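You operate a simulated robot arm through the tools that you are given. There is no shell and no other tool.

You run a simulated robot arm. Do the job below in one go: nothing can be reset, and whatever is moved stays where it is left.

JOB
Rub the crust off the sample mould with the yellow block, then lower the lift and close the mould.
Fine: put the block back; the lid ends shut and clamped. Set down upright: yellow block. What is to be rubbed or washed off counts as gone when no trace of it is left.

The check looks at the end state, three seconds after you hand in, the way a careful person would. Anything else that was tipped, shoved, dropped, spilled or broken makes it a failure. Lids that push on must go on centred and level and be pressed home; caps that screw on are set level and turned clockwise until they are tight.

ROBOT AND FRAMES
A 7-joint arm with a two-finger parallel gripper, fixed in place. Base frame: the origin is at the foot of the arm, x ahead of it, y to its left, z up; the work surface is at about z = 0.82. Lengths are in m, angles in rad, forces in N, time in s.
With the tool pointing down near the work surface it reaches from about 0.42 to 0.9 m from the base axis. Its first joint turns from -2.496 to 2.496 rad. Payload 3 kg.
Tool frame: the origin (TCP) lies between the finger pads and is the grasp point; the fingertips stand 0.03 m ahead of it; z points along the fingers, y is the line along which they close. The gripper opens to 0.094 m. The fingers are 0.028 m wide and 0.01 m thick; the gripper's body (0.05 by 0.096 m) begins 0.055 m behind the TCP.
Orientation is that of the tool frame in the base frame, as a unit quaternion [w, x, y, z]. With the fingers straight down and closing along the base's y, the tool's x points along the base's -x, its y along +y and its z along -z.

CONTROLS
- The arm moves only by the tool play_rows. Its arguments are lists of equal length, an entry for each row: "fingers": the closure, from 0 (fully open) to 1 (shut); "slide": the shift along the tool's x, y, z in m, a list of three; "angular": the turn, a rotation vector about the tool's x, y, z in rad, a list of three. In form: {"fingers": [fingers, ...], "slide": [[dx, dy, dz], ...], "angular": [[wx, wy, wz], ...]}. A call has 1 to 20 rows; each row is the pose to reach, as a shift and turn from the pose commanded when the call began, along the tool's axes at that moment. Rows are played at 5 a second. More than 0.05 m and 0.15 rad between two rows, or a gripper value outside its range, and nothing of the call is played. Where a pose cannot be reached the arm comes as near as it can. A force on the tool above 80 N (or 10 N above the force at the start of the call, whichever is more), or a blocked arm, ends the call early, and 0.2 s more pass. Each finger travels about 0.072 m/s and halts on what it meets, pressing with about 42 N; the grip force reading is that of the motor and also rises with nothing between the fingers. The clock runs only during rows and for 0.2 s after the last one: add rows that repeat a pose to give the fingers time. The reply holds the time, the measured pose of the TCP, the force on the tool along the base axes, the opening and the grip force, in the units named above and with some noise, with the torque about the TCP (base axes, N m) and any sound that the robot's microphone picked up.
- Cameras (640 x 400 px; columns grow to the right, rows downward): "scene" is fixed at [0.0497, 0.6498, 1.6251]; the picture's right is [-0.49, -0.87, 0.00], its down [-0.57, 0.32, -0.76] and it looks along [0.66, -0.37, -0.65] (base axes); focal length 310 px, centre (320, 200). "wrist" rides on the gripper at [0.076, 0.014, -0.102] in the tool frame; the picture's right is [-0.18, 0.98, 0.00], its down [-0.75, -0.14, -0.64] and it looks along [-0.63, -0.12, 0.77] (tool axes); focal length 243 px, centre (320, 200).
- get_image(camera): a new picture of that camera. It takes no simulated time.
- pixel_to_xyz(camera, pixels): for up to 12 pixels [column, row] of the newest picture of that camera ("zoom" is the newest enlarged one), the place [x, y, z] in the base frame of the surface seen there, good to about 0.002 m. It takes no simulated time.
- zoom(camera, box): a new picture of the part [left, top, right, bottom] of that camera's present view, enlarged. It takes no simulated time.
- job_done(): hands the job in; it is judged then, once.

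Unless the task says otherwise, let go and move clear before handing in.

The tools are called as a command line: name --argument value ..., lists and objects as JSON in quotes. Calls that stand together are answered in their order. play_rows: Moves the arm, as the interface text tells. Its arguments: {"type":"object","properties":{"fingers":{"type":"array","items":{"type":"number"}},"slide":{"type":"array","items":{"type":"array","items":{"type":"number"}}},"angular":{"type":"array","items":{"type":"array","items":{"type":"number"}}}},"required":["fingers","slide","angular"]} The other tools are called the same way: get_image (camera) takes a picture; pixel_to_xyz (camera, pixels) gives the place of the surface under pixels of a picture; zoom (camera, box) takes an enlarged picture of a part of a camera's view; job_done () hands the job in.

At the start:

```text
t: 0.0
ee_pos: [0.6348, -0.0046, 1.1528]
orientation: [0.001, 0.0, 1.0, 0.0]
ft_force: [-0.3, 0.5, 0.2]
torque: [-0.02, 0.01, 0.02]
finger_gap: 0.0939
grip_force: 0.0
```

scene: 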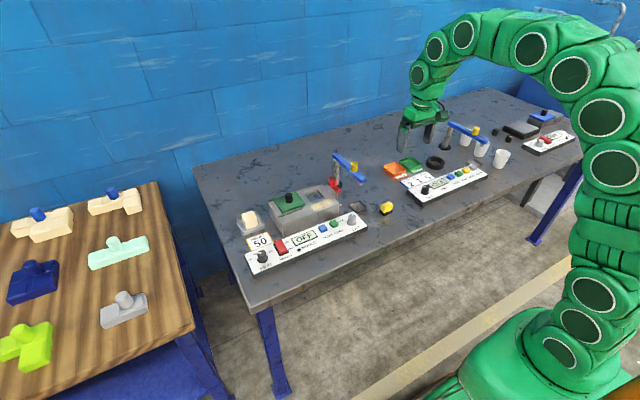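
wrist: 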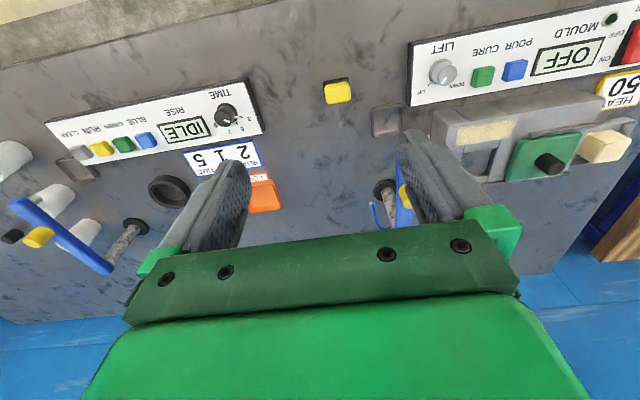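

The scene shows a moulding station near pixel (300,215) with a panel, and a yellow block near (386,208). I'll zoom in on these for detail.

zoom --camera "scene" --box '[220, 140, 420, 280]'

zoom --camera "wrist" --box '[300, 0, 640, 240]'

zoom --camera "scene" --box '[370, 80, 590, 230]'

```text
2.86 times, centred on (320, 210) of scene
```

zoom: 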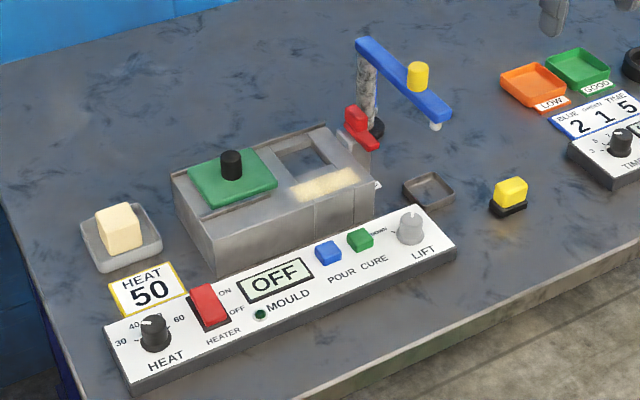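

```text
1.67 times, centred on (470, 120) of wrist
```

zoom: 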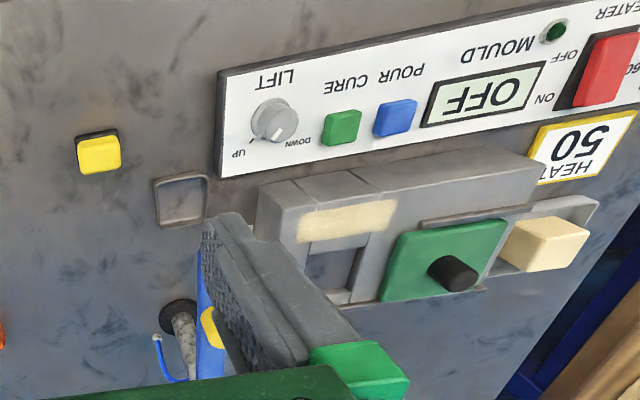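

```text
2.67 times, centred on (480, 155) of scene
```

zoom: 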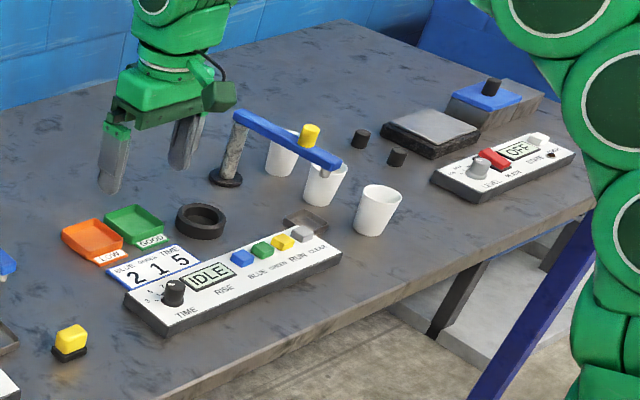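

The mould body sits behind the "MOULD" panel, with a cream crust at about zoom pixel (325,185); the green lid, the red clamp and the LIFT knob are nearby. I'll measure places.

zoom --camera "scene" --box '[265, 140, 415, 240]'

pixel_to_xyz --camera "scene" --pixels '[[386, 205], [386, 212], [321, 204], [288, 200], [300, 192], [345, 190], [352, 216], [335, 185], [250, 219], [376, 209], [315, 195], [305, 210]]'

```text
4.00 times, centred on (340, 190) of scene
```

zoom: 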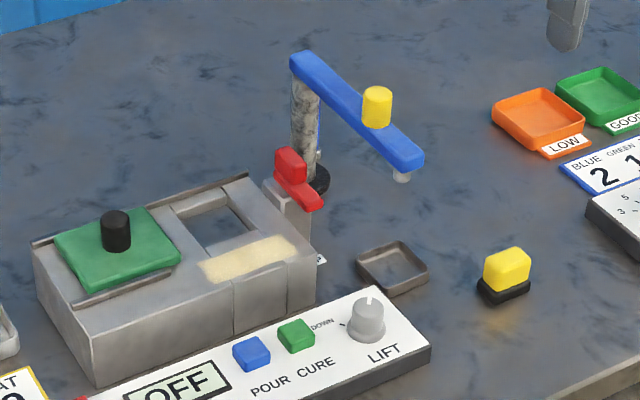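

```text
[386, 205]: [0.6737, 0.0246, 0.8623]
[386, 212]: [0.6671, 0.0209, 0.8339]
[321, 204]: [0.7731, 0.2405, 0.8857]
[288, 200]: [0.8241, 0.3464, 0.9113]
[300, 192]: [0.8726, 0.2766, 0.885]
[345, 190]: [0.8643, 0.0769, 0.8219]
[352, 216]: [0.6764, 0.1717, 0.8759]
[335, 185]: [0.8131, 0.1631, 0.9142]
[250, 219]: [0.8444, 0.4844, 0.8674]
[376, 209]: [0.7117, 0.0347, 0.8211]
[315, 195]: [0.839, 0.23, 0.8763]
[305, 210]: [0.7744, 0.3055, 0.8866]
```

The mould has a cavity at its right end (zoom (210,230)), with a sliding lid parked on rails to its left, and the blue filling arm stands behind. I'll move the arm to get a closer wrist view from high above.

play_rows --fingers '[0, 0, 0, 0, 0, 0, 0, 0]' --slide '[[0.012, 0.035, 0.005], [0.024, 0.07, 0.01], [0.036, 0.105, 0.015], [0.048, 0.14, 0.02], [0.06, 0.175, 0.03], [0.07, 0.21, 0.04], [0.08, 0.24, 0.05], [0.08, 0.24, 0.05]]' --angular '[[0, 0, 0], [0, 0, 0], [0, 0, 0], [0, 0, 0], [0, 0, 0], [0, 0, 0], [0, 0, 0], [0, 0, 0]]'

get_image --camera "wrist"

get_image --camera "scene"

```text
t: 1.8
ee_pos: [0.5558, 0.2355, 1.1031]
orientation: [0.0, 0.0, 1.0, 0.0]
ft_force: [1.2, -0.6, -0.6]
torque: [0.0, -0.01, -0.02]
finger_gap: 0.0941
grip_force: 0.1
```

```text
taken
```

wrist: 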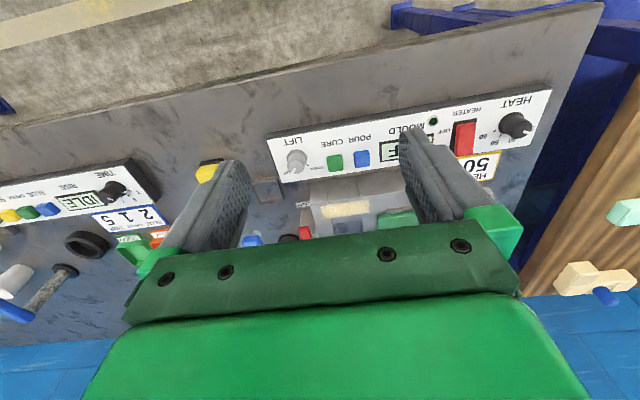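

```text
taken
```

scene: 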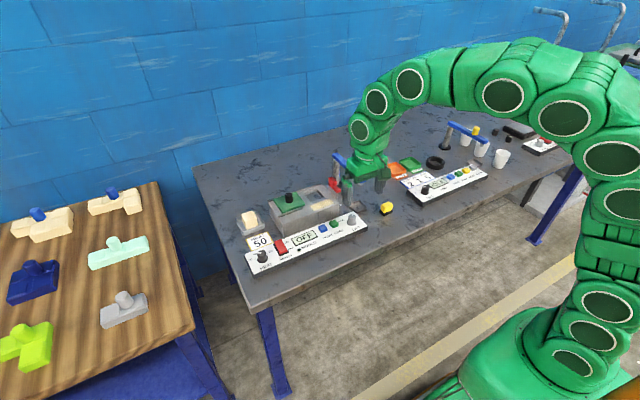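

The wrist view only just catches the mould at (340,205). I'll check the height of the blue arm and move further forward so the mould comes into the upper part of the picture.

pixel_to_xyz --camera "scene" --pixels '[[338, 157], [342, 163], [289, 196], [333, 183]]'

play_rows --fingers '[0, 0, 0, 0, 0, 0, 0]' --slide '[[-0.04, 0.005, 0], [-0.08, 0.01, 0], [-0.12, 0.015, 0], [-0.16, 0.02, 0], [-0.2, 0.025, 0], [-0.23, 0.03, 0], [-0.23, 0.03, 0]]' --angular '[[0, 0, 0], [0, 0, 0], [0, 0, 0], [0, 0, 0], [0, 0, 0], [0, 0, 0], [0, 0, 0]]'

get_image --camera "wrist"

```text
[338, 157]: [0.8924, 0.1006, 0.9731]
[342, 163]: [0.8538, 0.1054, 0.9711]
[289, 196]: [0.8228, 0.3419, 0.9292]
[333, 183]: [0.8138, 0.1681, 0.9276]
```

```text
t: 3.4
ee_pos: [0.7852, 0.265, 1.1022]
orientation: [0.0, 0.0, 1.0, 0.0]
ft_force: [0.1, -1.1, -0.1]
torque: [0.0, 0.0, -0.03]
finger_gap: 0.0939
grip_force: 0.1
```

```text
taken
```

wrist: 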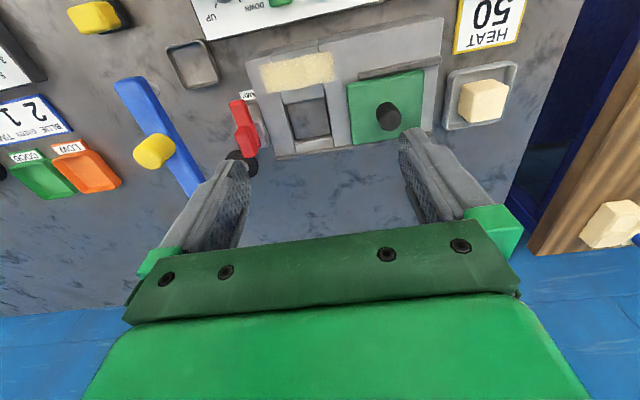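

zoom --camera "wrist" --box '[210, 0, 470, 170]'

pixel_to_xyz --camera "wrist" --pixels '[[262, 68], [332, 55], [265, 92], [334, 80], [300, 73], [287, 105], [322, 100], [293, 138], [328, 132], [308, 118], [440, 20], [247, 72]]'

pixel_to_xyz --camera "wrist" --pixels '[[349, 84], [421, 70], [353, 145], [425, 126], [388, 110], [390, 122], [243, 108], [248, 138], [240, 118], [95, 18], [195, 62], [485, 100]]'

```text
2.35 times, centred on (340, 85) of wrist
```

zoom: 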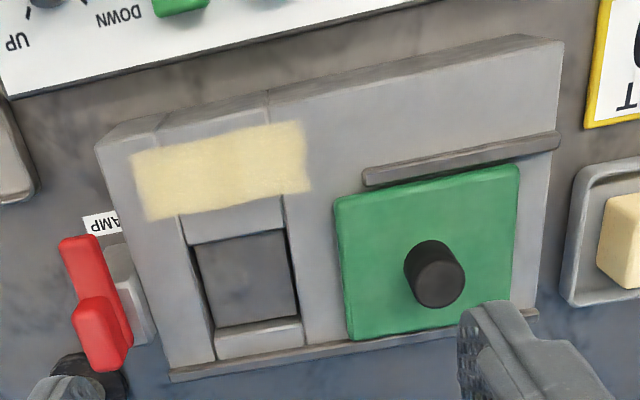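

```text
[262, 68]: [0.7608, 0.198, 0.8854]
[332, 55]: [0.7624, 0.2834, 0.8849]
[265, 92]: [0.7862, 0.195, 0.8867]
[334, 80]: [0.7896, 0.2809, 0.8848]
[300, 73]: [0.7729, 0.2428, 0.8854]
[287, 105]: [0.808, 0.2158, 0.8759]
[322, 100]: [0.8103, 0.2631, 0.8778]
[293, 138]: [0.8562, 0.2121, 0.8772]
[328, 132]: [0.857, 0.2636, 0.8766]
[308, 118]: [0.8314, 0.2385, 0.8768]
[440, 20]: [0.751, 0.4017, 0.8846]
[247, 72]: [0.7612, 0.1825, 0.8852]
```

```text
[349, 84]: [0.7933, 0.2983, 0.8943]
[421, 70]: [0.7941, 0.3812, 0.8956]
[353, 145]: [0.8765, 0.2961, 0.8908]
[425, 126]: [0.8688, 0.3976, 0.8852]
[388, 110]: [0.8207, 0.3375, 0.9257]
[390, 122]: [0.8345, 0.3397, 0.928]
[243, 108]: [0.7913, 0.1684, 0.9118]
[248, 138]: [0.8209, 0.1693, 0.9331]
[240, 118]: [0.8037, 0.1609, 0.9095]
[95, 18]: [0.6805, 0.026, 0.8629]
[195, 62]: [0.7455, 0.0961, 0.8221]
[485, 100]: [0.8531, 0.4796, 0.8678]
```

I can now see the crust at x 0.761–0.787, y 0.196–0.283 on top (z 0.885), the cavity around (0.833,0.238), and the lid knob around (0.825,0.338). Next I'll go closer to inspect the clamp, the lift knob and the block.

zoom --camera "wrist" --box '[40, 0, 300, 170]'

play_rows --fingers '[0, 0, 0, 0, 0, 0, 0]' --slide '[[0.02, -0.03, 0.0], [0.04, -0.06, 0.0], [0.06, -0.09, 0.0], [0.06, -0.12, 0.03], [0.06, -0.12, 0.05], [0.06, -0.12, 0.05], [0.06, -0.12, 0.05]]' --angular '[[0, 0, 0], [0, 0, 0], [0, 0, 0], [0, 0, 0], [0, 0, 0], [0, 0, 0], [0, 0, 0]]'

get_image --camera "wrist"

```text
2.35 times, centred on (170, 85) of wrist
```

zoom: 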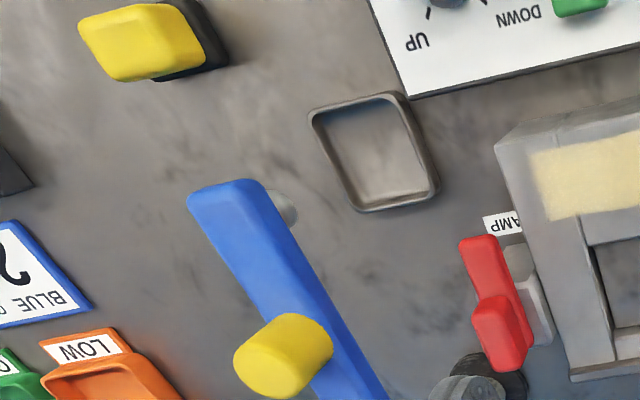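

```text
t: 5.0
ee_pos: [0.7237, 0.1466, 1.0525]
orientation: [0.0, 0.0, 1.0, 0.0]
ft_force: [-0.1, 0.4, -0.3]
torque: [0.0, -0.01, 0.0]
finger_gap: 0.0939
grip_force: 0.0
```

```text
taken
```

wrist: 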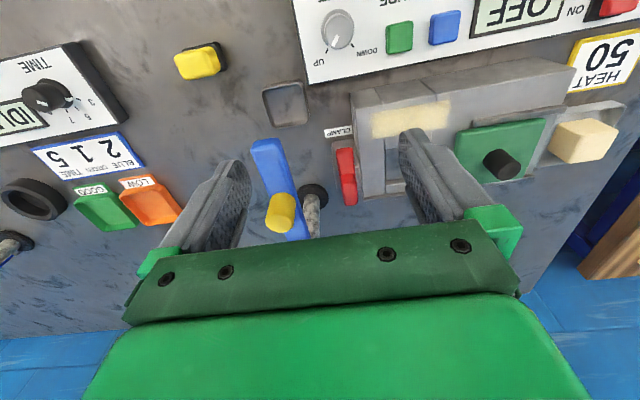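

zoom --camera "wrist" --box '[150, 0, 400, 140]'

pixel_to_xyz --camera "wrist" --pixels '[[174, 55], [212, 46], [181, 78], [221, 70], [196, 62], [222, 45], [226, 67], [267, 90], [307, 90], [285, 105], [338, 28], [327, 45]]'

zoom --camera "wrist" --box '[300, 0, 460, 100]'

zoom --camera "scene" --box '[300, 160, 420, 240]'

```text
2.56 times, centred on (275, 70) of wrist
```

zoom: 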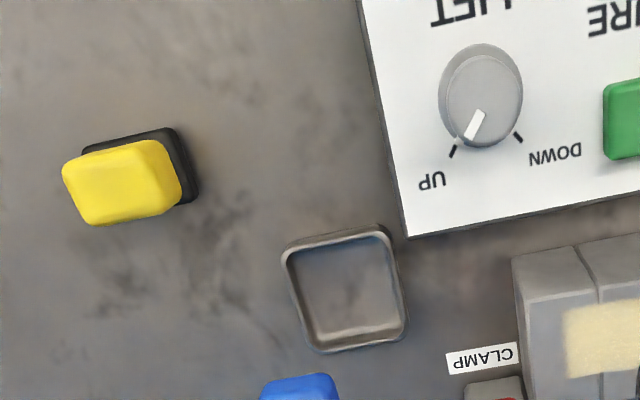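

```text
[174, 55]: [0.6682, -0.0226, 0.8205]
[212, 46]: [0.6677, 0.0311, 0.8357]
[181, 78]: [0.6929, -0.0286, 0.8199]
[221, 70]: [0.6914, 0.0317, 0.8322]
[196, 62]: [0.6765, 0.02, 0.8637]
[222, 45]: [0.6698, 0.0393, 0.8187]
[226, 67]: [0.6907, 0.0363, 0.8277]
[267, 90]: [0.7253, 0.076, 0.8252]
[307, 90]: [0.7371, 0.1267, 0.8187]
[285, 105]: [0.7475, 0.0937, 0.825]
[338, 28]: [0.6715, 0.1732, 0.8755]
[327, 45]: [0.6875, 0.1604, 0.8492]
```

```text
4.00 times, centred on (380, 50) of wrist
```

zoom: 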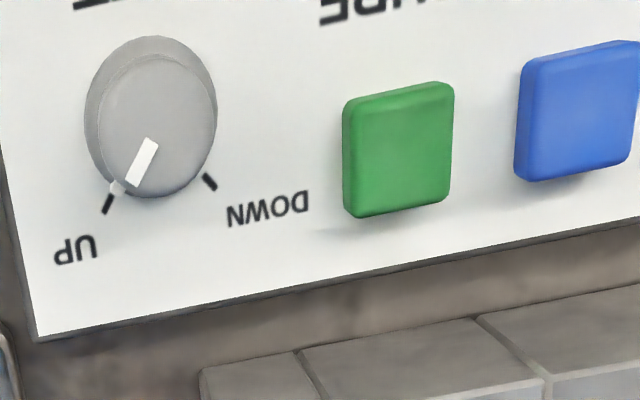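

```text
5.00 times, centred on (360, 200) of scene
```

zoom: 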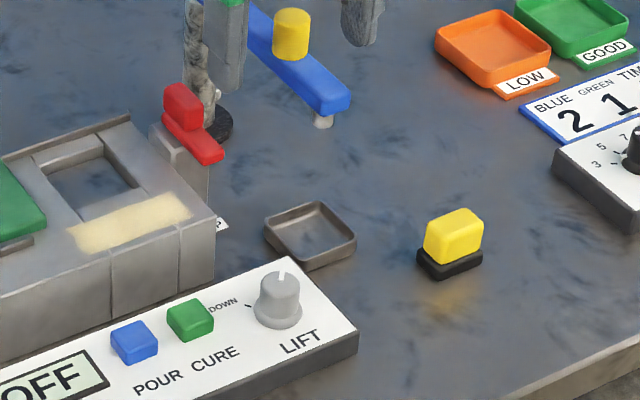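

pixel_to_xyz --camera "wrist" --pixels '[[255, 143], [277, 143], [290, 230], [280, 205], [345, 152], [348, 190], [312, 225]]'

play_rows --fingers '[0, 0, 0, 0, 0, 0, 0]' --slide '[[0.02, -0.04, 0.0], [0.03, -0.08, 0.0], [0.03, -0.12, 0.0], [0.02, -0.15, 0.03], [0.01, -0.15, 0.06], [0.01, -0.15, 0.08], [0.01, -0.15, 0.08]]' --angular '[[0, 0, 0], [0, 0, 0], [0, 0, 0], [0, 0, 0], [0, 0, 0], [0, 0, 0], [0, 0, 0]]'

get_image --camera "wrist"

```text
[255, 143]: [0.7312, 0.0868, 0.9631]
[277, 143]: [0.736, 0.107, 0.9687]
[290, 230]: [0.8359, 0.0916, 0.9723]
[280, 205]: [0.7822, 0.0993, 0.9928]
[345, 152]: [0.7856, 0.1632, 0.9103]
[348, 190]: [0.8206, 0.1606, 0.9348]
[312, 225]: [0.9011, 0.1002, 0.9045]
```

```text
t: 6.6
ee_pos: [0.7149, -0.0052, 0.973]
orientation: [0.0, -0.001, 1.0, 0.0]
ft_force: [0.1, 0.0, 0.8]
torque: [0.0, 0.0, 0.02]
finger_gap: 0.0937
grip_force: 0.0
```

```text
taken
```

wrist: 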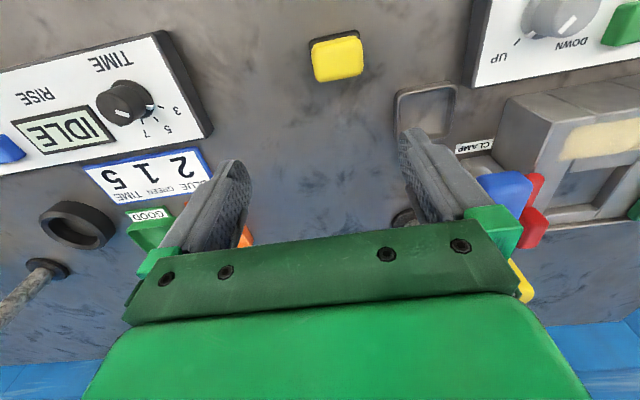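

zoom --camera "wrist" --box '[280, 10, 400, 100]'

pixel_to_xyz --camera "wrist" --pixels '[[313, 45], [356, 39], [318, 80], [362, 73], [337, 60], [311, 40], [356, 31], [361, 45], [338, 36], [335, 34], [345, 12], [340, 100]]'

```text
4.44 times, centred on (340, 55) of wrist
```

zoom: 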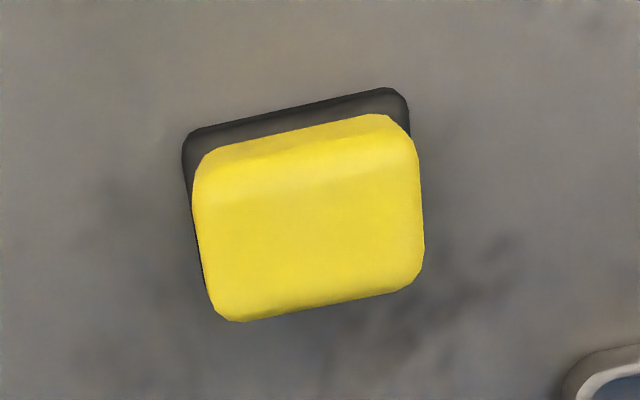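

```text
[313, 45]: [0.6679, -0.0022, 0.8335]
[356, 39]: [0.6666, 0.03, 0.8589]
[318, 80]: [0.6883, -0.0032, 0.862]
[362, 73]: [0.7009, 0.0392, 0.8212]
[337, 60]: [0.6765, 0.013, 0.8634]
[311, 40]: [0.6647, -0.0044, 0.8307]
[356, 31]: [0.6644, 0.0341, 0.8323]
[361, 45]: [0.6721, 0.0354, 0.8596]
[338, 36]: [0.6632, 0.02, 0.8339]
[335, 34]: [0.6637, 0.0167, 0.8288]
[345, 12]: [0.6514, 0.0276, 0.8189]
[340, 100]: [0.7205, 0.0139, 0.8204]
```

pixel_to_xyz --camera "zoom" --pixels '[[300, 130], [302, 180], [312, 250], [318, 292], [318, 310], [206, 240], [220, 240], [300, 230], [412, 215], [420, 215], [195, 165], [405, 115]]'

```text
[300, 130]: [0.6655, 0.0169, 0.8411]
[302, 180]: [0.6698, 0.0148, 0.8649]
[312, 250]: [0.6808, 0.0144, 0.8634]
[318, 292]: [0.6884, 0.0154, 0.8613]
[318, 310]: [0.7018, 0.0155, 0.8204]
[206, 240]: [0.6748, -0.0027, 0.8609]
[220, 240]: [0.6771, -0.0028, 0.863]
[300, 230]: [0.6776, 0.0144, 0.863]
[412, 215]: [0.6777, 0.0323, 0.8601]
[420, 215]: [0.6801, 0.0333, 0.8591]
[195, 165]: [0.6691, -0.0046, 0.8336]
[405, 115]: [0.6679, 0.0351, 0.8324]
```

The block is aligned with the base axes: its yellow top is centred near (0.678, 0.015), top z 0.863, with a black sole. I'll go above it first.

play_rows --fingers '[0, 0, 0, 0, 0]' --slide '[[0.02, 0.01, 0.01], [0.037, 0.02, 0.03], [0.037, 0.02, 0.05], [0.037, 0.02, 0.05], [0.037, 0.02, 0.05]]' --angular '[[0, 0, 0], [0, 0, 0], [0, 0, 0], [0, 0, 0], [0, 0, 0]]'

get_image --camera "wrist"

zoom --camera "scene" --box '[330, 150, 450, 240]'

```text
t: 7.8
ee_pos: [0.6768, 0.0132, 0.9227]
orientation: [0.0, 0.0, 1.0, 0.0]
ft_force: [0.4, 0.3, 0.3]
torque: [0.01, 0.05, 0.05]
finger_gap: 0.0941
grip_force: 0.0
```

```text
taken
```

wrist: 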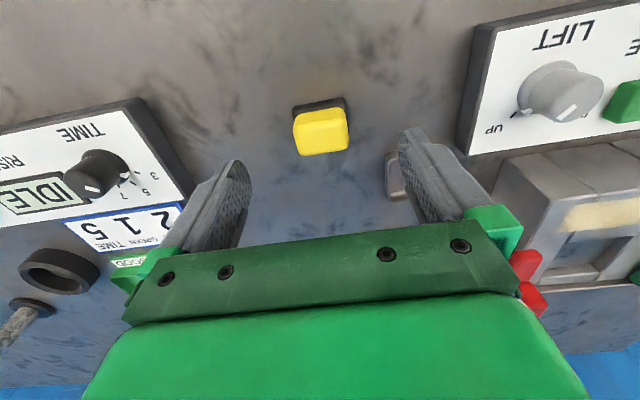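

```text
4.44 times, centred on (390, 195) of scene
```

zoom: 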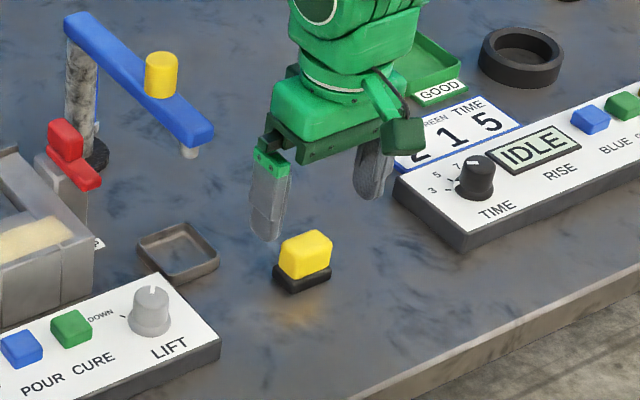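

pixel_to_xyz --camera "wrist" --pixels '[[321, 118], [298, 125], [344, 118], [300, 150], [346, 142], [324, 148], [322, 140], [322, 130], [296, 138], [347, 130]]'

```text
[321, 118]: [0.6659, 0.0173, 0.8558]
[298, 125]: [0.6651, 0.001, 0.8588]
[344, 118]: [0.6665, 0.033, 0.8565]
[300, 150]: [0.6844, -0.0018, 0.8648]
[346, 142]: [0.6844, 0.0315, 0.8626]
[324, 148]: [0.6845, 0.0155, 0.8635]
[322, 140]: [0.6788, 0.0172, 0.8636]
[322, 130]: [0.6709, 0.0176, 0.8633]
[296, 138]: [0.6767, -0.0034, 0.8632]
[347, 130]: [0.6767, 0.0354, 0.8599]
```

The block is centred at about (0.677, 0.0155). I'll lower the TCP to z≈0.873 and close on the yellow part.

play_rows --fingers '[0, 0, 0, 0, 1, 1, 1, 1, 1]' --slide '[[0, 0.002, 0.015], [0, 0.002, 0.03], [0, 0.002, 0.048], [0, 0.002, 0.049], [0, 0.002, 0.049], [0, 0.002, 0.049], [0, 0.002, 0.049], [0, 0.002, 0.049], [0, 0.002, 0.049]]' --angular '[[0, 0, 0], [0, 0, 0], [0, 0, 0], [0, 0, 0], [0, 0, 0], [0, 0, 0], [0, 0, 0], [0, 0, 0], [0, 0, 0]]'

zoom --camera "scene" --box '[330, 150, 450, 240]'

get_image --camera "wrist"

```text
t: 9.8
ee_pos: [0.6773, 0.0169, 0.8743]
orientation: [0.0, 0.0, 1.0, 0.001]
ft_force: [-0.4, 0.1, 2.6]
torque: [0.03, -0.04, 0.04]
finger_gap: 0.0387
grip_force: 41.8
```

```text
4.44 times, centred on (390, 195) of scene
```

zoom: 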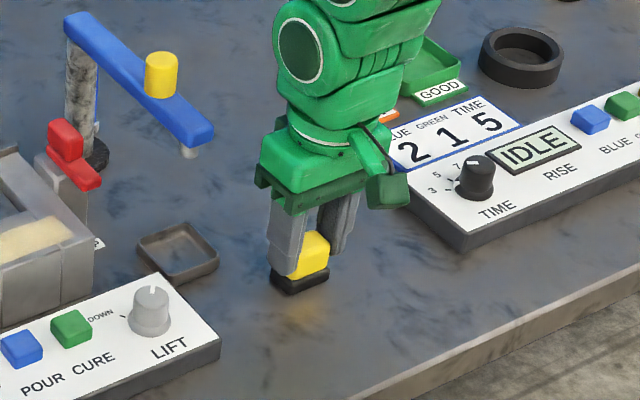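

```text
taken
```

wrist: 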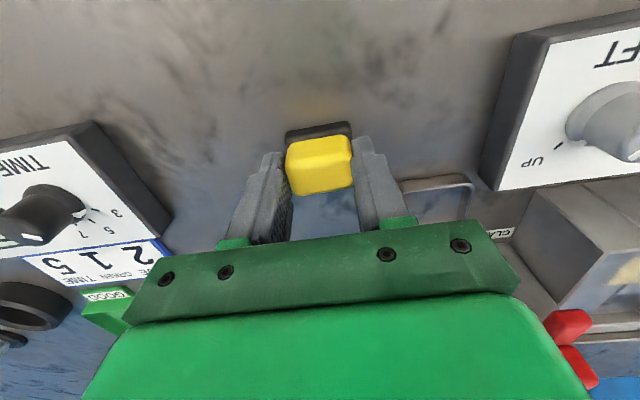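

The fingers hold the yellow block (gap 0.0387). I'll lift it a little and check whether the black sole comes with it.

play_rows --fingers '[1, 1, 1, 1]' --slide '[[0, 0, -0.02], [0, 0, -0.05], [0, 0, -0.09], [0, 0, -0.1]]' --angular '[[0, 0, 0], [0, 0, 0], [0, 0, 0], [0, 0, 0]]'

zoom --camera "scene" --box '[330, 130, 450, 220]'

get_image --camera "wrist"

```text
t: 10.8
ee_pos: [0.6775, 0.0171, 0.9736]
orientation: [-0.001, -0.001, 1.0, 0.0]
ft_force: [-0.7, -0.5, -0.4]
torque: [-0.03, 0.01, 0.03]
finger_gap: 0.0388
grip_force: 42.2
```

```text
4.44 times, centred on (390, 175) of scene
```

zoom: 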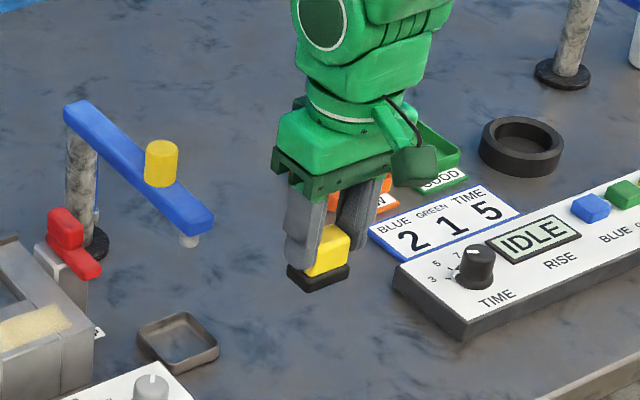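

```text
taken
```

wrist: 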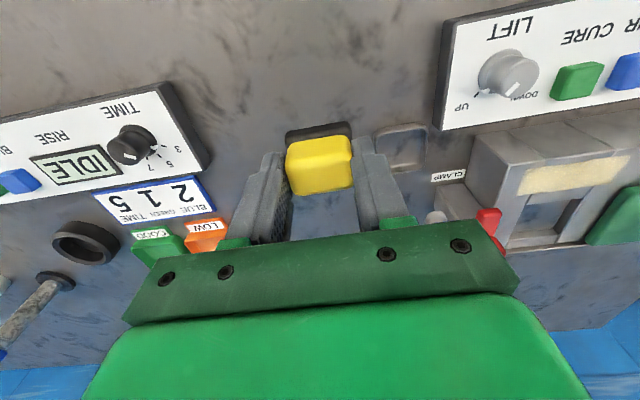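

The black sole is part of the block and came with it. I'll raise it above the blue arm and carry it over to above the crust at about (0.774, 0.24).

play_rows --fingers '[1, 1, 1, 1, 1, 1, 1, 1, 1, 1, 1, 1, 1]' --slide '[[0, 0, -0.035], [0, 0, -0.07], [0, 0, -0.106], [-0.014, 0.032, -0.106], [-0.028, 0.064, -0.106], [-0.042, 0.096, -0.106], [-0.056, 0.128, -0.106], [-0.07, 0.16, -0.106], [-0.084, 0.192, -0.106], [-0.0965, 0.223, -0.106], [-0.0965, 0.223, -0.06], [-0.0965, 0.223, -0.02], [-0.0965, 0.223, -0.02]]' --angular '[[0, 0, 0], [0, 0, 0], [0, 0, 0], [0, 0, 0], [0, 0, 0], [0, 0, 0], [0, 0, 0], [0, 0, 0], [0, 0, 0], [0, 0, 0], [0, 0, 0], [0, 0, 0], [0, 0, 0]]'

get_image --camera "wrist"

zoom --camera "scene" --box '[250, 130, 390, 235]'

```text
t: 13.6
ee_pos: [0.7744, 0.2421, 0.9928]
orientation: [0.0, 0.0, 1.0, 0.0]
ft_force: [-0.7, -1.0, -1.5]
torque: [-0.02, 0.01, -0.01]
finger_gap: 0.0387
grip_force: 41.9
```

```text
taken
```

wrist: 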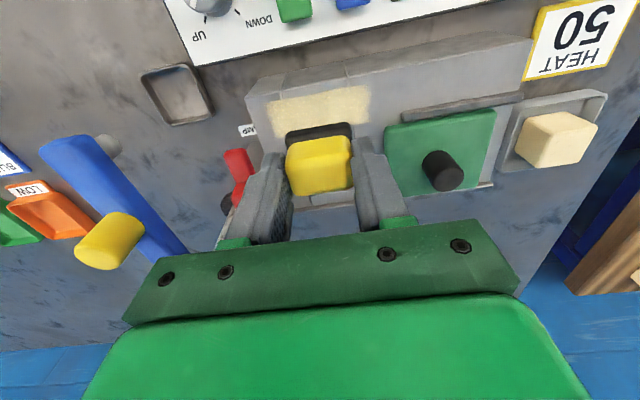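

```text
3.81 times, centred on (320, 182) of scene
```

zoom: 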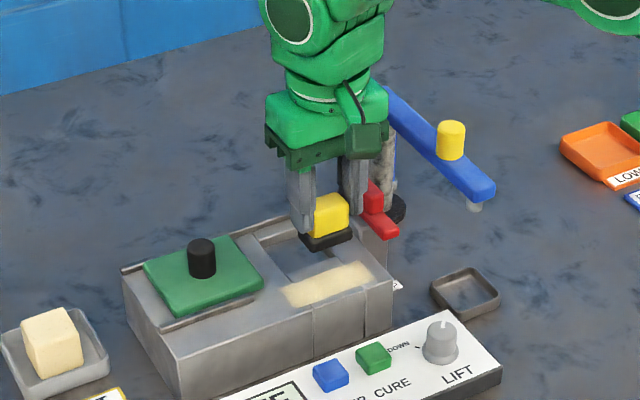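

zoom --camera "wrist" --box '[230, 40, 430, 170]'

pixel_to_xyz --camera "wrist" --pixels '[[268, 103], [368, 88], [273, 130], [365, 120], [272, 136], [366, 124], [318, 97], [405, 113], [405, 119], [520, 95], [438, 108], [285, 132]]'

```text
3.08 times, centred on (330, 105) of wrist
```

zoom: 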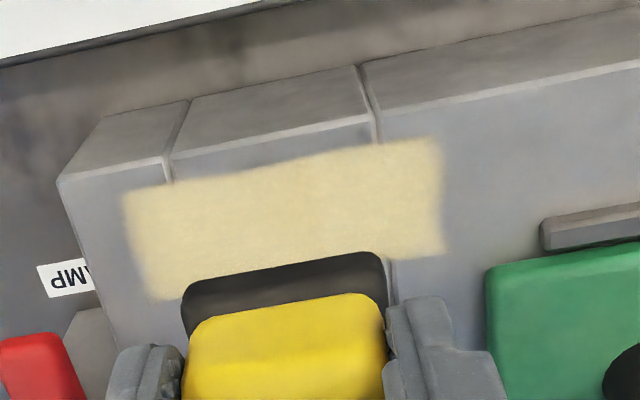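

```text
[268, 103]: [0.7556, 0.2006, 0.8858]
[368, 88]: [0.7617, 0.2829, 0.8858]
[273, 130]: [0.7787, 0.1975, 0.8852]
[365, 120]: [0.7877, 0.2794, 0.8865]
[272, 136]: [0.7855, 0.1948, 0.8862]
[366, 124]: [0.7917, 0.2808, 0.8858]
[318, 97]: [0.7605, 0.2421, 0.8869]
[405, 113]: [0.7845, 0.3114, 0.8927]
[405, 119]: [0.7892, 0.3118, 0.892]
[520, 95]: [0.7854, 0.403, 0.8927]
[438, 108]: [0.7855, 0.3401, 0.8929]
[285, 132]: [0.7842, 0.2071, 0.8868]
```

The crust spans about x 0.756–0.789, y 0.195–0.283 at z≈0.886. The sole is 0.054 m below the TCP, so contact should come at TCP z≈0.940; I'll lower gently and look at the force.

play_rows --fingers '[1, 1, 1, 1, 1, 1, 1]' --slide '[[0.004, 0, 0.025], [0.004, 0, 0.042], [0.004, 0, 0.049], [0.004, 0, 0.052], [0.004, 0, 0.054], [0.004, 0, 0.056], [0.004, 0, 0.056]]' --angular '[[0, 0, 0], [0, 0, 0], [0, 0, 0], [0, 0, 0], [0, 0, 0], [0, 0, 0], [0, 0, 0]]'

get_image --camera "wrist"

zoom --camera "scene" --box '[270, 150, 380, 230]'

```text
t: 15.2
ee_pos: [0.7714, 0.2406, 0.939]
orientation: [0.002, 0.0, 1.0, 0.0]
ft_force: [-6.9, -2.2, 22.6]
torque: [-0.1, 0.36, -0.01]
finger_gap: 0.0386
grip_force: 42.0
```

```text
taken
```

wrist: 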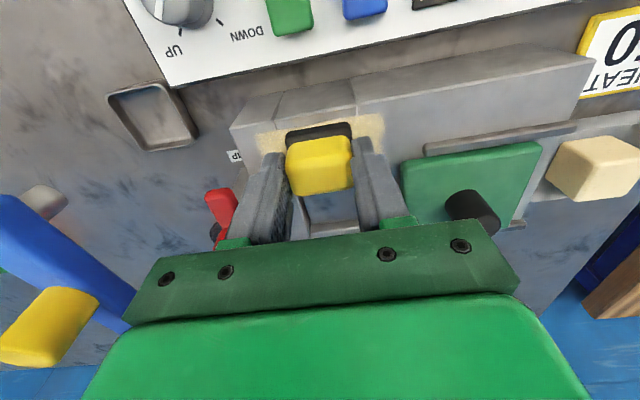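

```text
5.00 times, centred on (325, 190) of scene
```

zoom: 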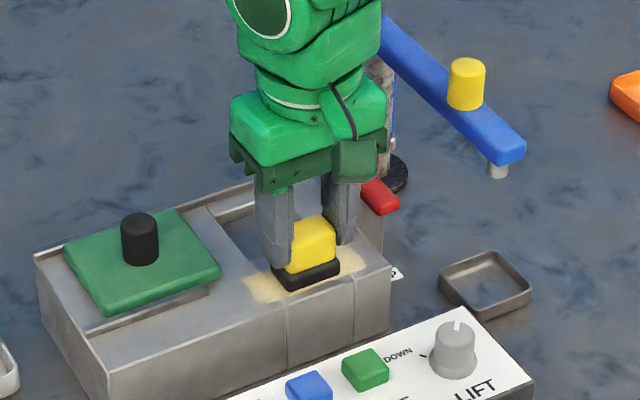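

Contact is made, pressing at about 22 N. I'll rub back and forth along y over the whole crust in three lanes.

play_rows --fingers '[1, 1, 1, 1, 1, 1, 1, 1, 1, 1, 1, 1, 1, 1, 1, 1, 1, 1, 1, 1]' --slide '[[0, 0.014, 0], [0, 0.028, 0], [0, 0.014, 0], [0, 0, 0], [0, -0.014, 0], [0, -0.03, 0], [0.006, -0.03, 0], [0.006, -0.015, 0], [0.006, 0, 0], [0.006, 0.015, 0], [0.006, 0.028, 0], [-0.006, 0.028, 0], [-0.006, 0.014, 0], [-0.006, 0, 0], [-0.006, -0.015, 0], [-0.006, -0.03, 0], [0, -0.03, 0], [0, -0.015, 0], [0, 0, 0], [0, 0, 0]]' --angular '[[0, 0, 0], [0, 0, 0], [0, 0, 0], [0, 0, 0], [0, 0, 0], [0, 0, 0], [0, 0, 0], [0, 0, 0], [0, 0, 0], [0, 0, 0], [0, 0, 0], [0, 0, 0], [0, 0, 0], [0, 0, 0], [0, 0, 0], [0, 0, 0], [0, 0, 0], [0, 0, 0], [0, 0, 0], [0, 0, 0]]'

zoom --camera "scene" --box '[270, 150, 380, 230]'

zoom --camera "wrist" --box '[220, 60, 420, 190]'

```text
t: 19.4
ee_pos: [0.77, 0.2397, 0.9376]
orientation: [0.0, 0.0, 1.0, 0.0]
ft_force: [0.2, -0.7, -0.2]
torque: [-0.01, -0.01, -0.07]
finger_gap: 0.0388
grip_force: 42.0
```

```text
5.00 times, centred on (325, 190) of scene
```

zoom: 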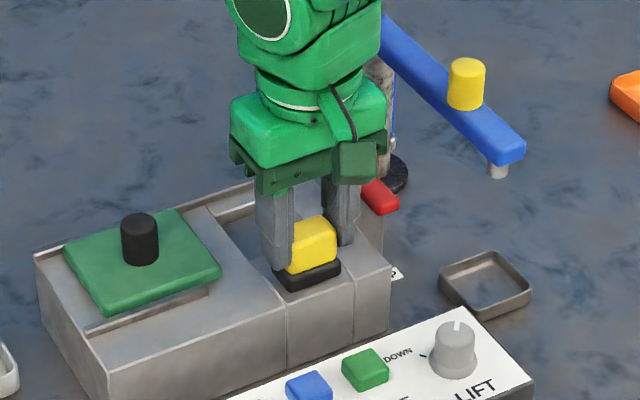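

```text
3.08 times, centred on (320, 125) of wrist
```

zoom: 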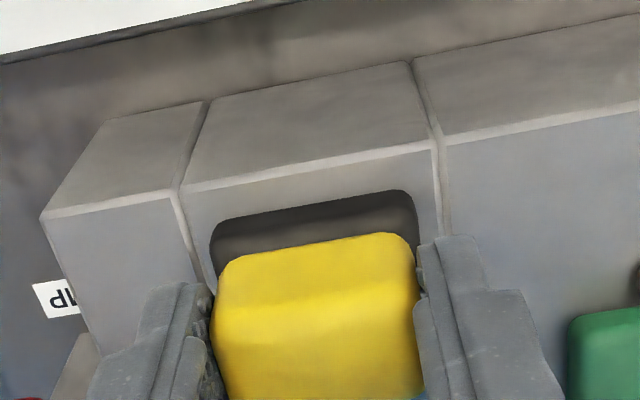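

The crust no longer shows around the sole, and the pressing force has gone to about 0. I'll lift to look at what was under the block.

play_rows --fingers '[1, 1, 1, 1, 1]' --slide '[[0, 0, -0.03], [0, 0, -0.07], [0, 0, -0.11], [0.03, 0, -0.14], [0.03, 0, -0.14]]' --angular '[[0, 0, 0], [0, 0, 0], [0, 0, 0], [0, 0, 0], [0, 0, 0]]'

get_image --camera "wrist"

zoom --camera "scene" --box '[270, 150, 380, 230]'

```text
t: 20.6
ee_pos: [0.7398, 0.2387, 1.0762]
orientation: [0.0, 0.0, 1.0, 0.001]
ft_force: [-0.1, -0.2, 0.2]
torque: [0.0, 0.02, 0.01]
finger_gap: 0.0388
grip_force: 41.7
```

```text
taken
```

wrist: 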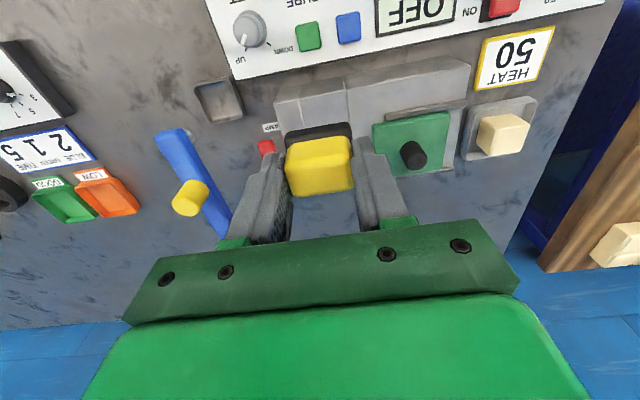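

```text
5.00 times, centred on (325, 190) of scene
```

zoom: 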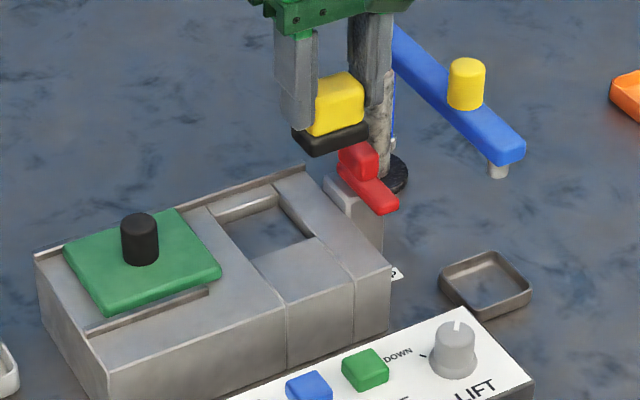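

The strip looks clean. I'll shift forward so the wrist camera sees the whole top without the block in the way, to check for faint traces.

play_rows --fingers '[1, 1, 1, 1]' --slide '[[-0.03, 0, 0], [-0.06, 0, 0], [-0.08, 0, 0], [-0.08, 0, 0]]' --angular '[[0, 0, 0], [0, 0, 0], [0, 0, 0], [0, 0, 0]]'

zoom --camera "wrist" --box '[230, 0, 430, 130]'

zoom --camera "scene" --box '[295, 175, 355, 225]'

```text
t: 21.6
ee_pos: [0.8216, 0.2394, 1.0795]
orientation: [0.001, 0.0, 1.0, 0.0]
ft_force: [0.8, 0.0, -1.3]
torque: [0.04, 0.01, -0.02]
finger_gap: 0.0388
grip_force: 41.9
```

```text
3.08 times, centred on (330, 65) of wrist
```

zoom: 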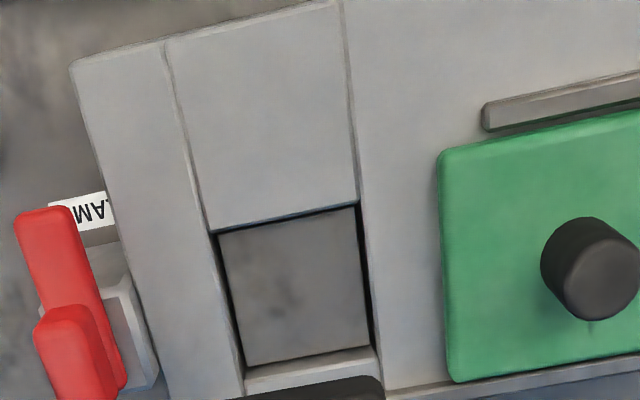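

```text
8.00 times, centred on (325, 200) of scene
```

zoom: 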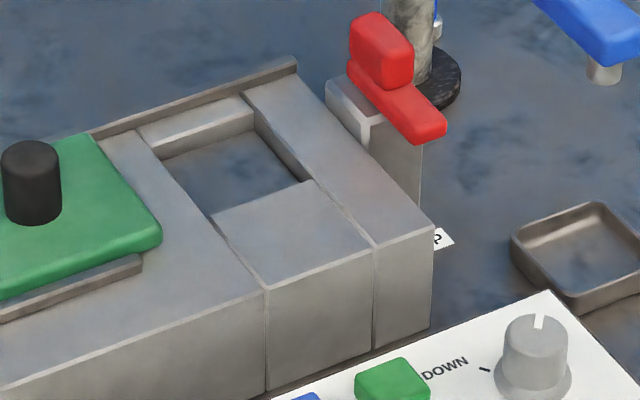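

The mould top is clean from both cameras. Now I'll take the block back along the reverse path to just above its original place.

play_rows --fingers '[1, 1, 1, 1, 1, 1, 1, 1, 1, 1, 1, 1, 1, 1]' --slide '[[0.03, 0, -0.02], [0.06, -0.03, -0.02], [0.09, -0.06, -0.02], [0.12, -0.09, -0.02], [0.1425, -0.125, -0.02], [0.1425, -0.165, -0.02], [0.1425, -0.2, -0.02], [0.1425, -0.223, -0.02], [0.1425, -0.223, 0.025], [0.1425, -0.223, 0.07], [0.1425, -0.223, 0.115], [0.1425, -0.223, 0.15], [0.1425, -0.223, 0.184], [0.1425, -0.223, 0.184]]' --angular '[[0, 0, 0], [0, 0, 0], [0, 0, 0], [0, 0, 0], [0, 0, 0], [0, 0, 0], [0, 0, 0], [0, 0, 0], [0, 0, 0], [0, 0, 0], [0, 0, 0], [0, 0, 0], [0, 0, 0], [0, 0, 0]]'

zoom --camera "scene" --box '[330, 150, 450, 240]'

get_image --camera "wrist"

```text
t: 24.6
ee_pos: [0.6778, 0.0162, 0.8949]
orientation: [0.0, 0.0, 1.0, 0.0]
ft_force: [-0.9, -0.5, -0.7]
torque: [-0.04, 0.01, -0.02]
finger_gap: 0.0389
grip_force: 41.6
```

```text
4.44 times, centred on (390, 195) of scene
```

zoom: 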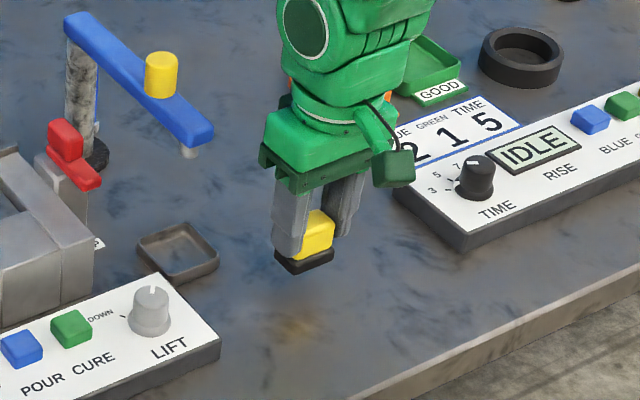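

```text
taken
```

wrist: 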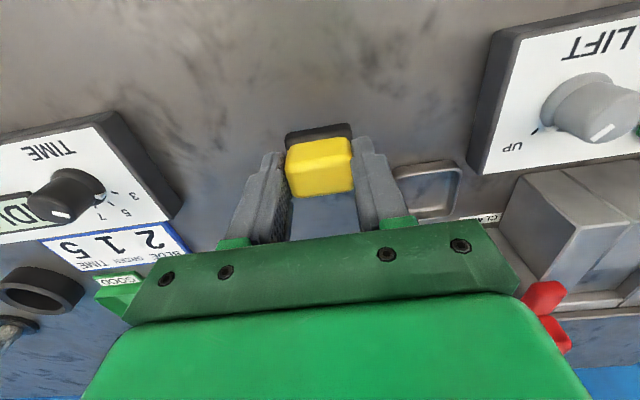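

The block is over its old spot (TCP (0.678, 0.016), z 0.895). I'll lower the last 0.020 m and read the force.

play_rows --fingers '[1, 1, 1, 1, 1]' --slide '[[0, 0, 0.01], [0, 0, 0.016], [0, 0, 0.018], [0, 0, 0.02], [0, 0, 0.02]]' --angular '[[0, 0, 0], [0, 0, 0], [0, 0, 0], [0, 0, 0], [0, 0, 0]]'

zoom --camera "scene" --box '[360, 180, 420, 230]'

```text
t: 25.8
ee_pos: [0.678, 0.0165, 0.8745]
orientation: [0.001, -0.001, 1.0, 0.0]
ft_force: [-0.2, -0.7, -0.7]
torque: [-0.04, -0.02, -0.02]
finger_gap: 0.0386
grip_force: 42.1
```

```text
8.00 times, centred on (390, 205) of scene
```

zoom: 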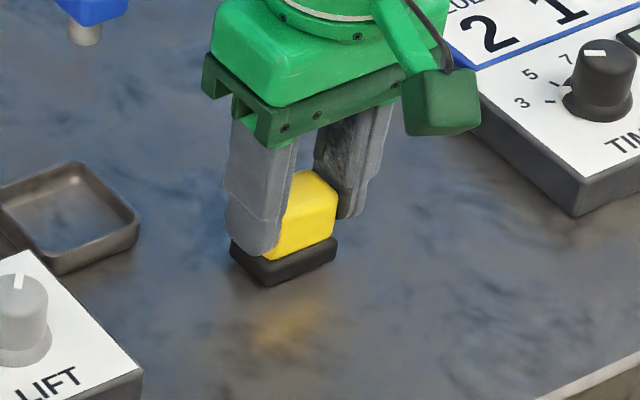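

The force is still about 0, so the sole may hover slightly. I'll creep down by 1 mm steps.

play_rows --fingers '[1, 1]' --slide '[[0, 0, 0.001], [0, 0, 0.001]]' --angular '[[0, 0, 0], [0, 0, 0]]'

play_rows --fingers '[1, 1]' --slide '[[0, 0, 0.001], [0, 0, 0.001]]' --angular '[[0, 0, 0], [0, 0, 0]]'

```text
t: 26.4
ee_pos: [0.678, 0.0171, 0.8737]
orientation: [-0.001, 0.0, 1.0, 0.0]
ft_force: [0.0, 0.5, -0.9]
torque: [-0.06, 0.0, 0.02]
finger_gap: 0.0389
grip_force: 42.2
```

```text
t: 27.0
ee_pos: [0.6786, 0.0168, 0.8711]
orientation: [0.0, 0.0, 1.0, 0.0]
ft_force: [-0.1, 0.2, -1.2]
torque: [0.0, -0.02, -0.01]
finger_gap: 0.0392
grip_force: 41.8
```

play_rows --fingers '[1, 1]' --slide '[[0, 0, 0.001], [0, 0, 0.001]]' --angular '[[0, 0, 0], [0, 0, 0]]'

zoom --camera "scene" --box '[360, 180, 420, 230]'

```text
t: 27.6
ee_pos: [0.6777, 0.0167, 0.8707]
orientation: [0.001, 0.0, 1.0, 0.0]
ft_force: [-4.8, 0.8, 21.4]
torque: [0.02, 0.0, 0.05]
finger_gap: 0.0391
grip_force: 42.0
```

```text
8.00 times, centred on (390, 205) of scene
```

zoom: 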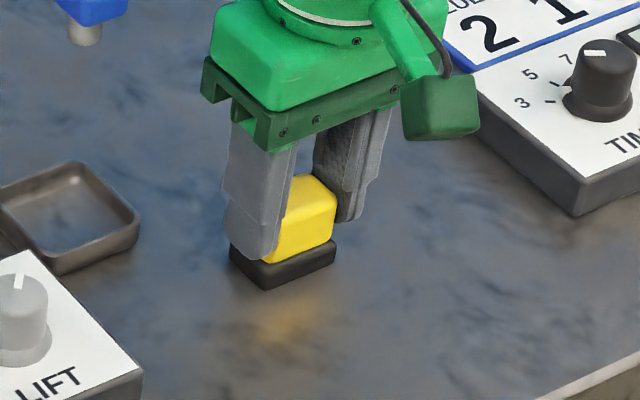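

Now it is pressing the table at 21 N, so the block stands on the surface. I'll ease up half a millimetre, open the fingers and rise straight up.

play_rows --fingers '[1, 0.45, 0.2, 0.0, 0, 0, 0, 0, 0]' --slide '[[0, 0, -0.001], [0, 0, -0.001], [0, 0, -0.001], [0, 0, -0.001], [0, 0, -0.001], [0, 0, -0.02], [0, 0, -0.06], [0, 0, -0.1], [0, 0, -0.1]]' --angular '[[0, 0, 0], [0, 0, 0], [0, 0, 0], [0, 0, 0], [0, 0, 0], [0, 0, 0], [0, 0, 0], [0, 0, 0], [0, 0, 0]]'

get_image --camera "wrist"

zoom --camera "scene" --box '[330, 150, 450, 240]'

```text
t: 29.6
ee_pos: [0.677, 0.0166, 0.9712]
orientation: [-0.002, 0.0, 1.0, 0.0]
ft_force: [0.1, 0.1, -1.0]
torque: [0.01, -0.05, -0.01]
finger_gap: 0.0942
grip_force: 0.1
```

```text
taken
```

wrist: 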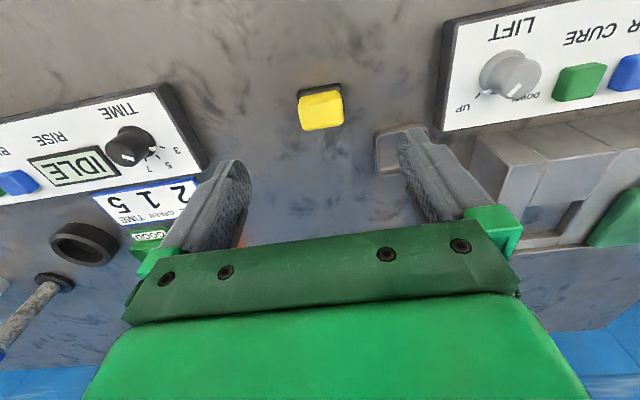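

```text
4.44 times, centred on (390, 195) of scene
```

zoom: 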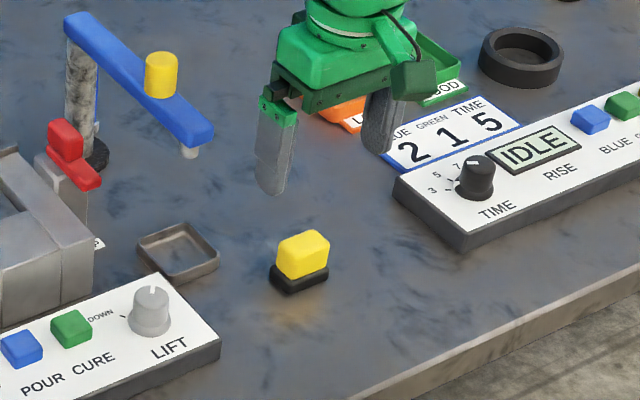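

The block stands upright at its old place. Next is the LIFT knob; I'll zoom in on it and measure its centre, pointer and the UP/DOWN ticks.

zoom --camera "wrist" --box '[440, 10, 600, 130]'

pixel_to_xyz --camera "wrist" --pixels '[[321, 108], [300, 100], [342, 95], [304, 126], [344, 122], [502, 52], [509, 70], [486, 92], [522, 98], [540, 70], [480, 72], [462, 108]]'

```text
3.33 times, centred on (520, 70) of wrist
```

zoom: 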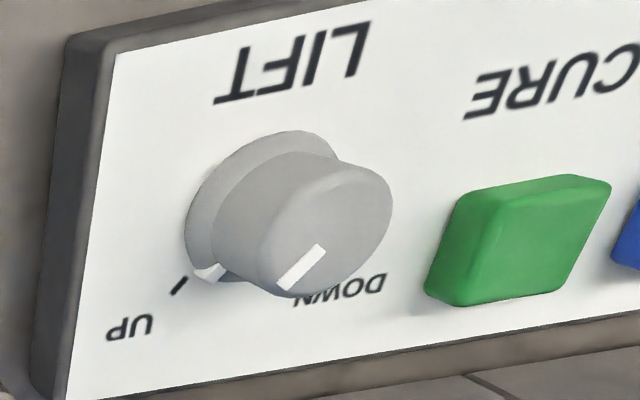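

```text
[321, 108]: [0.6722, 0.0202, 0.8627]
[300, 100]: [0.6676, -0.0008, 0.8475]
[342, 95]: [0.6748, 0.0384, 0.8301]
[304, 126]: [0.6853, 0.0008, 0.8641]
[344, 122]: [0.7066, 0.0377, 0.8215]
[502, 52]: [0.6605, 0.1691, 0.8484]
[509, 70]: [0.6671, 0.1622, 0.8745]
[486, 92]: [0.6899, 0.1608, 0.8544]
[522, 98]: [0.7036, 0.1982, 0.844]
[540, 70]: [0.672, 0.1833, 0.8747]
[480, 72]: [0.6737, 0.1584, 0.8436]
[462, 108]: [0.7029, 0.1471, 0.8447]
```

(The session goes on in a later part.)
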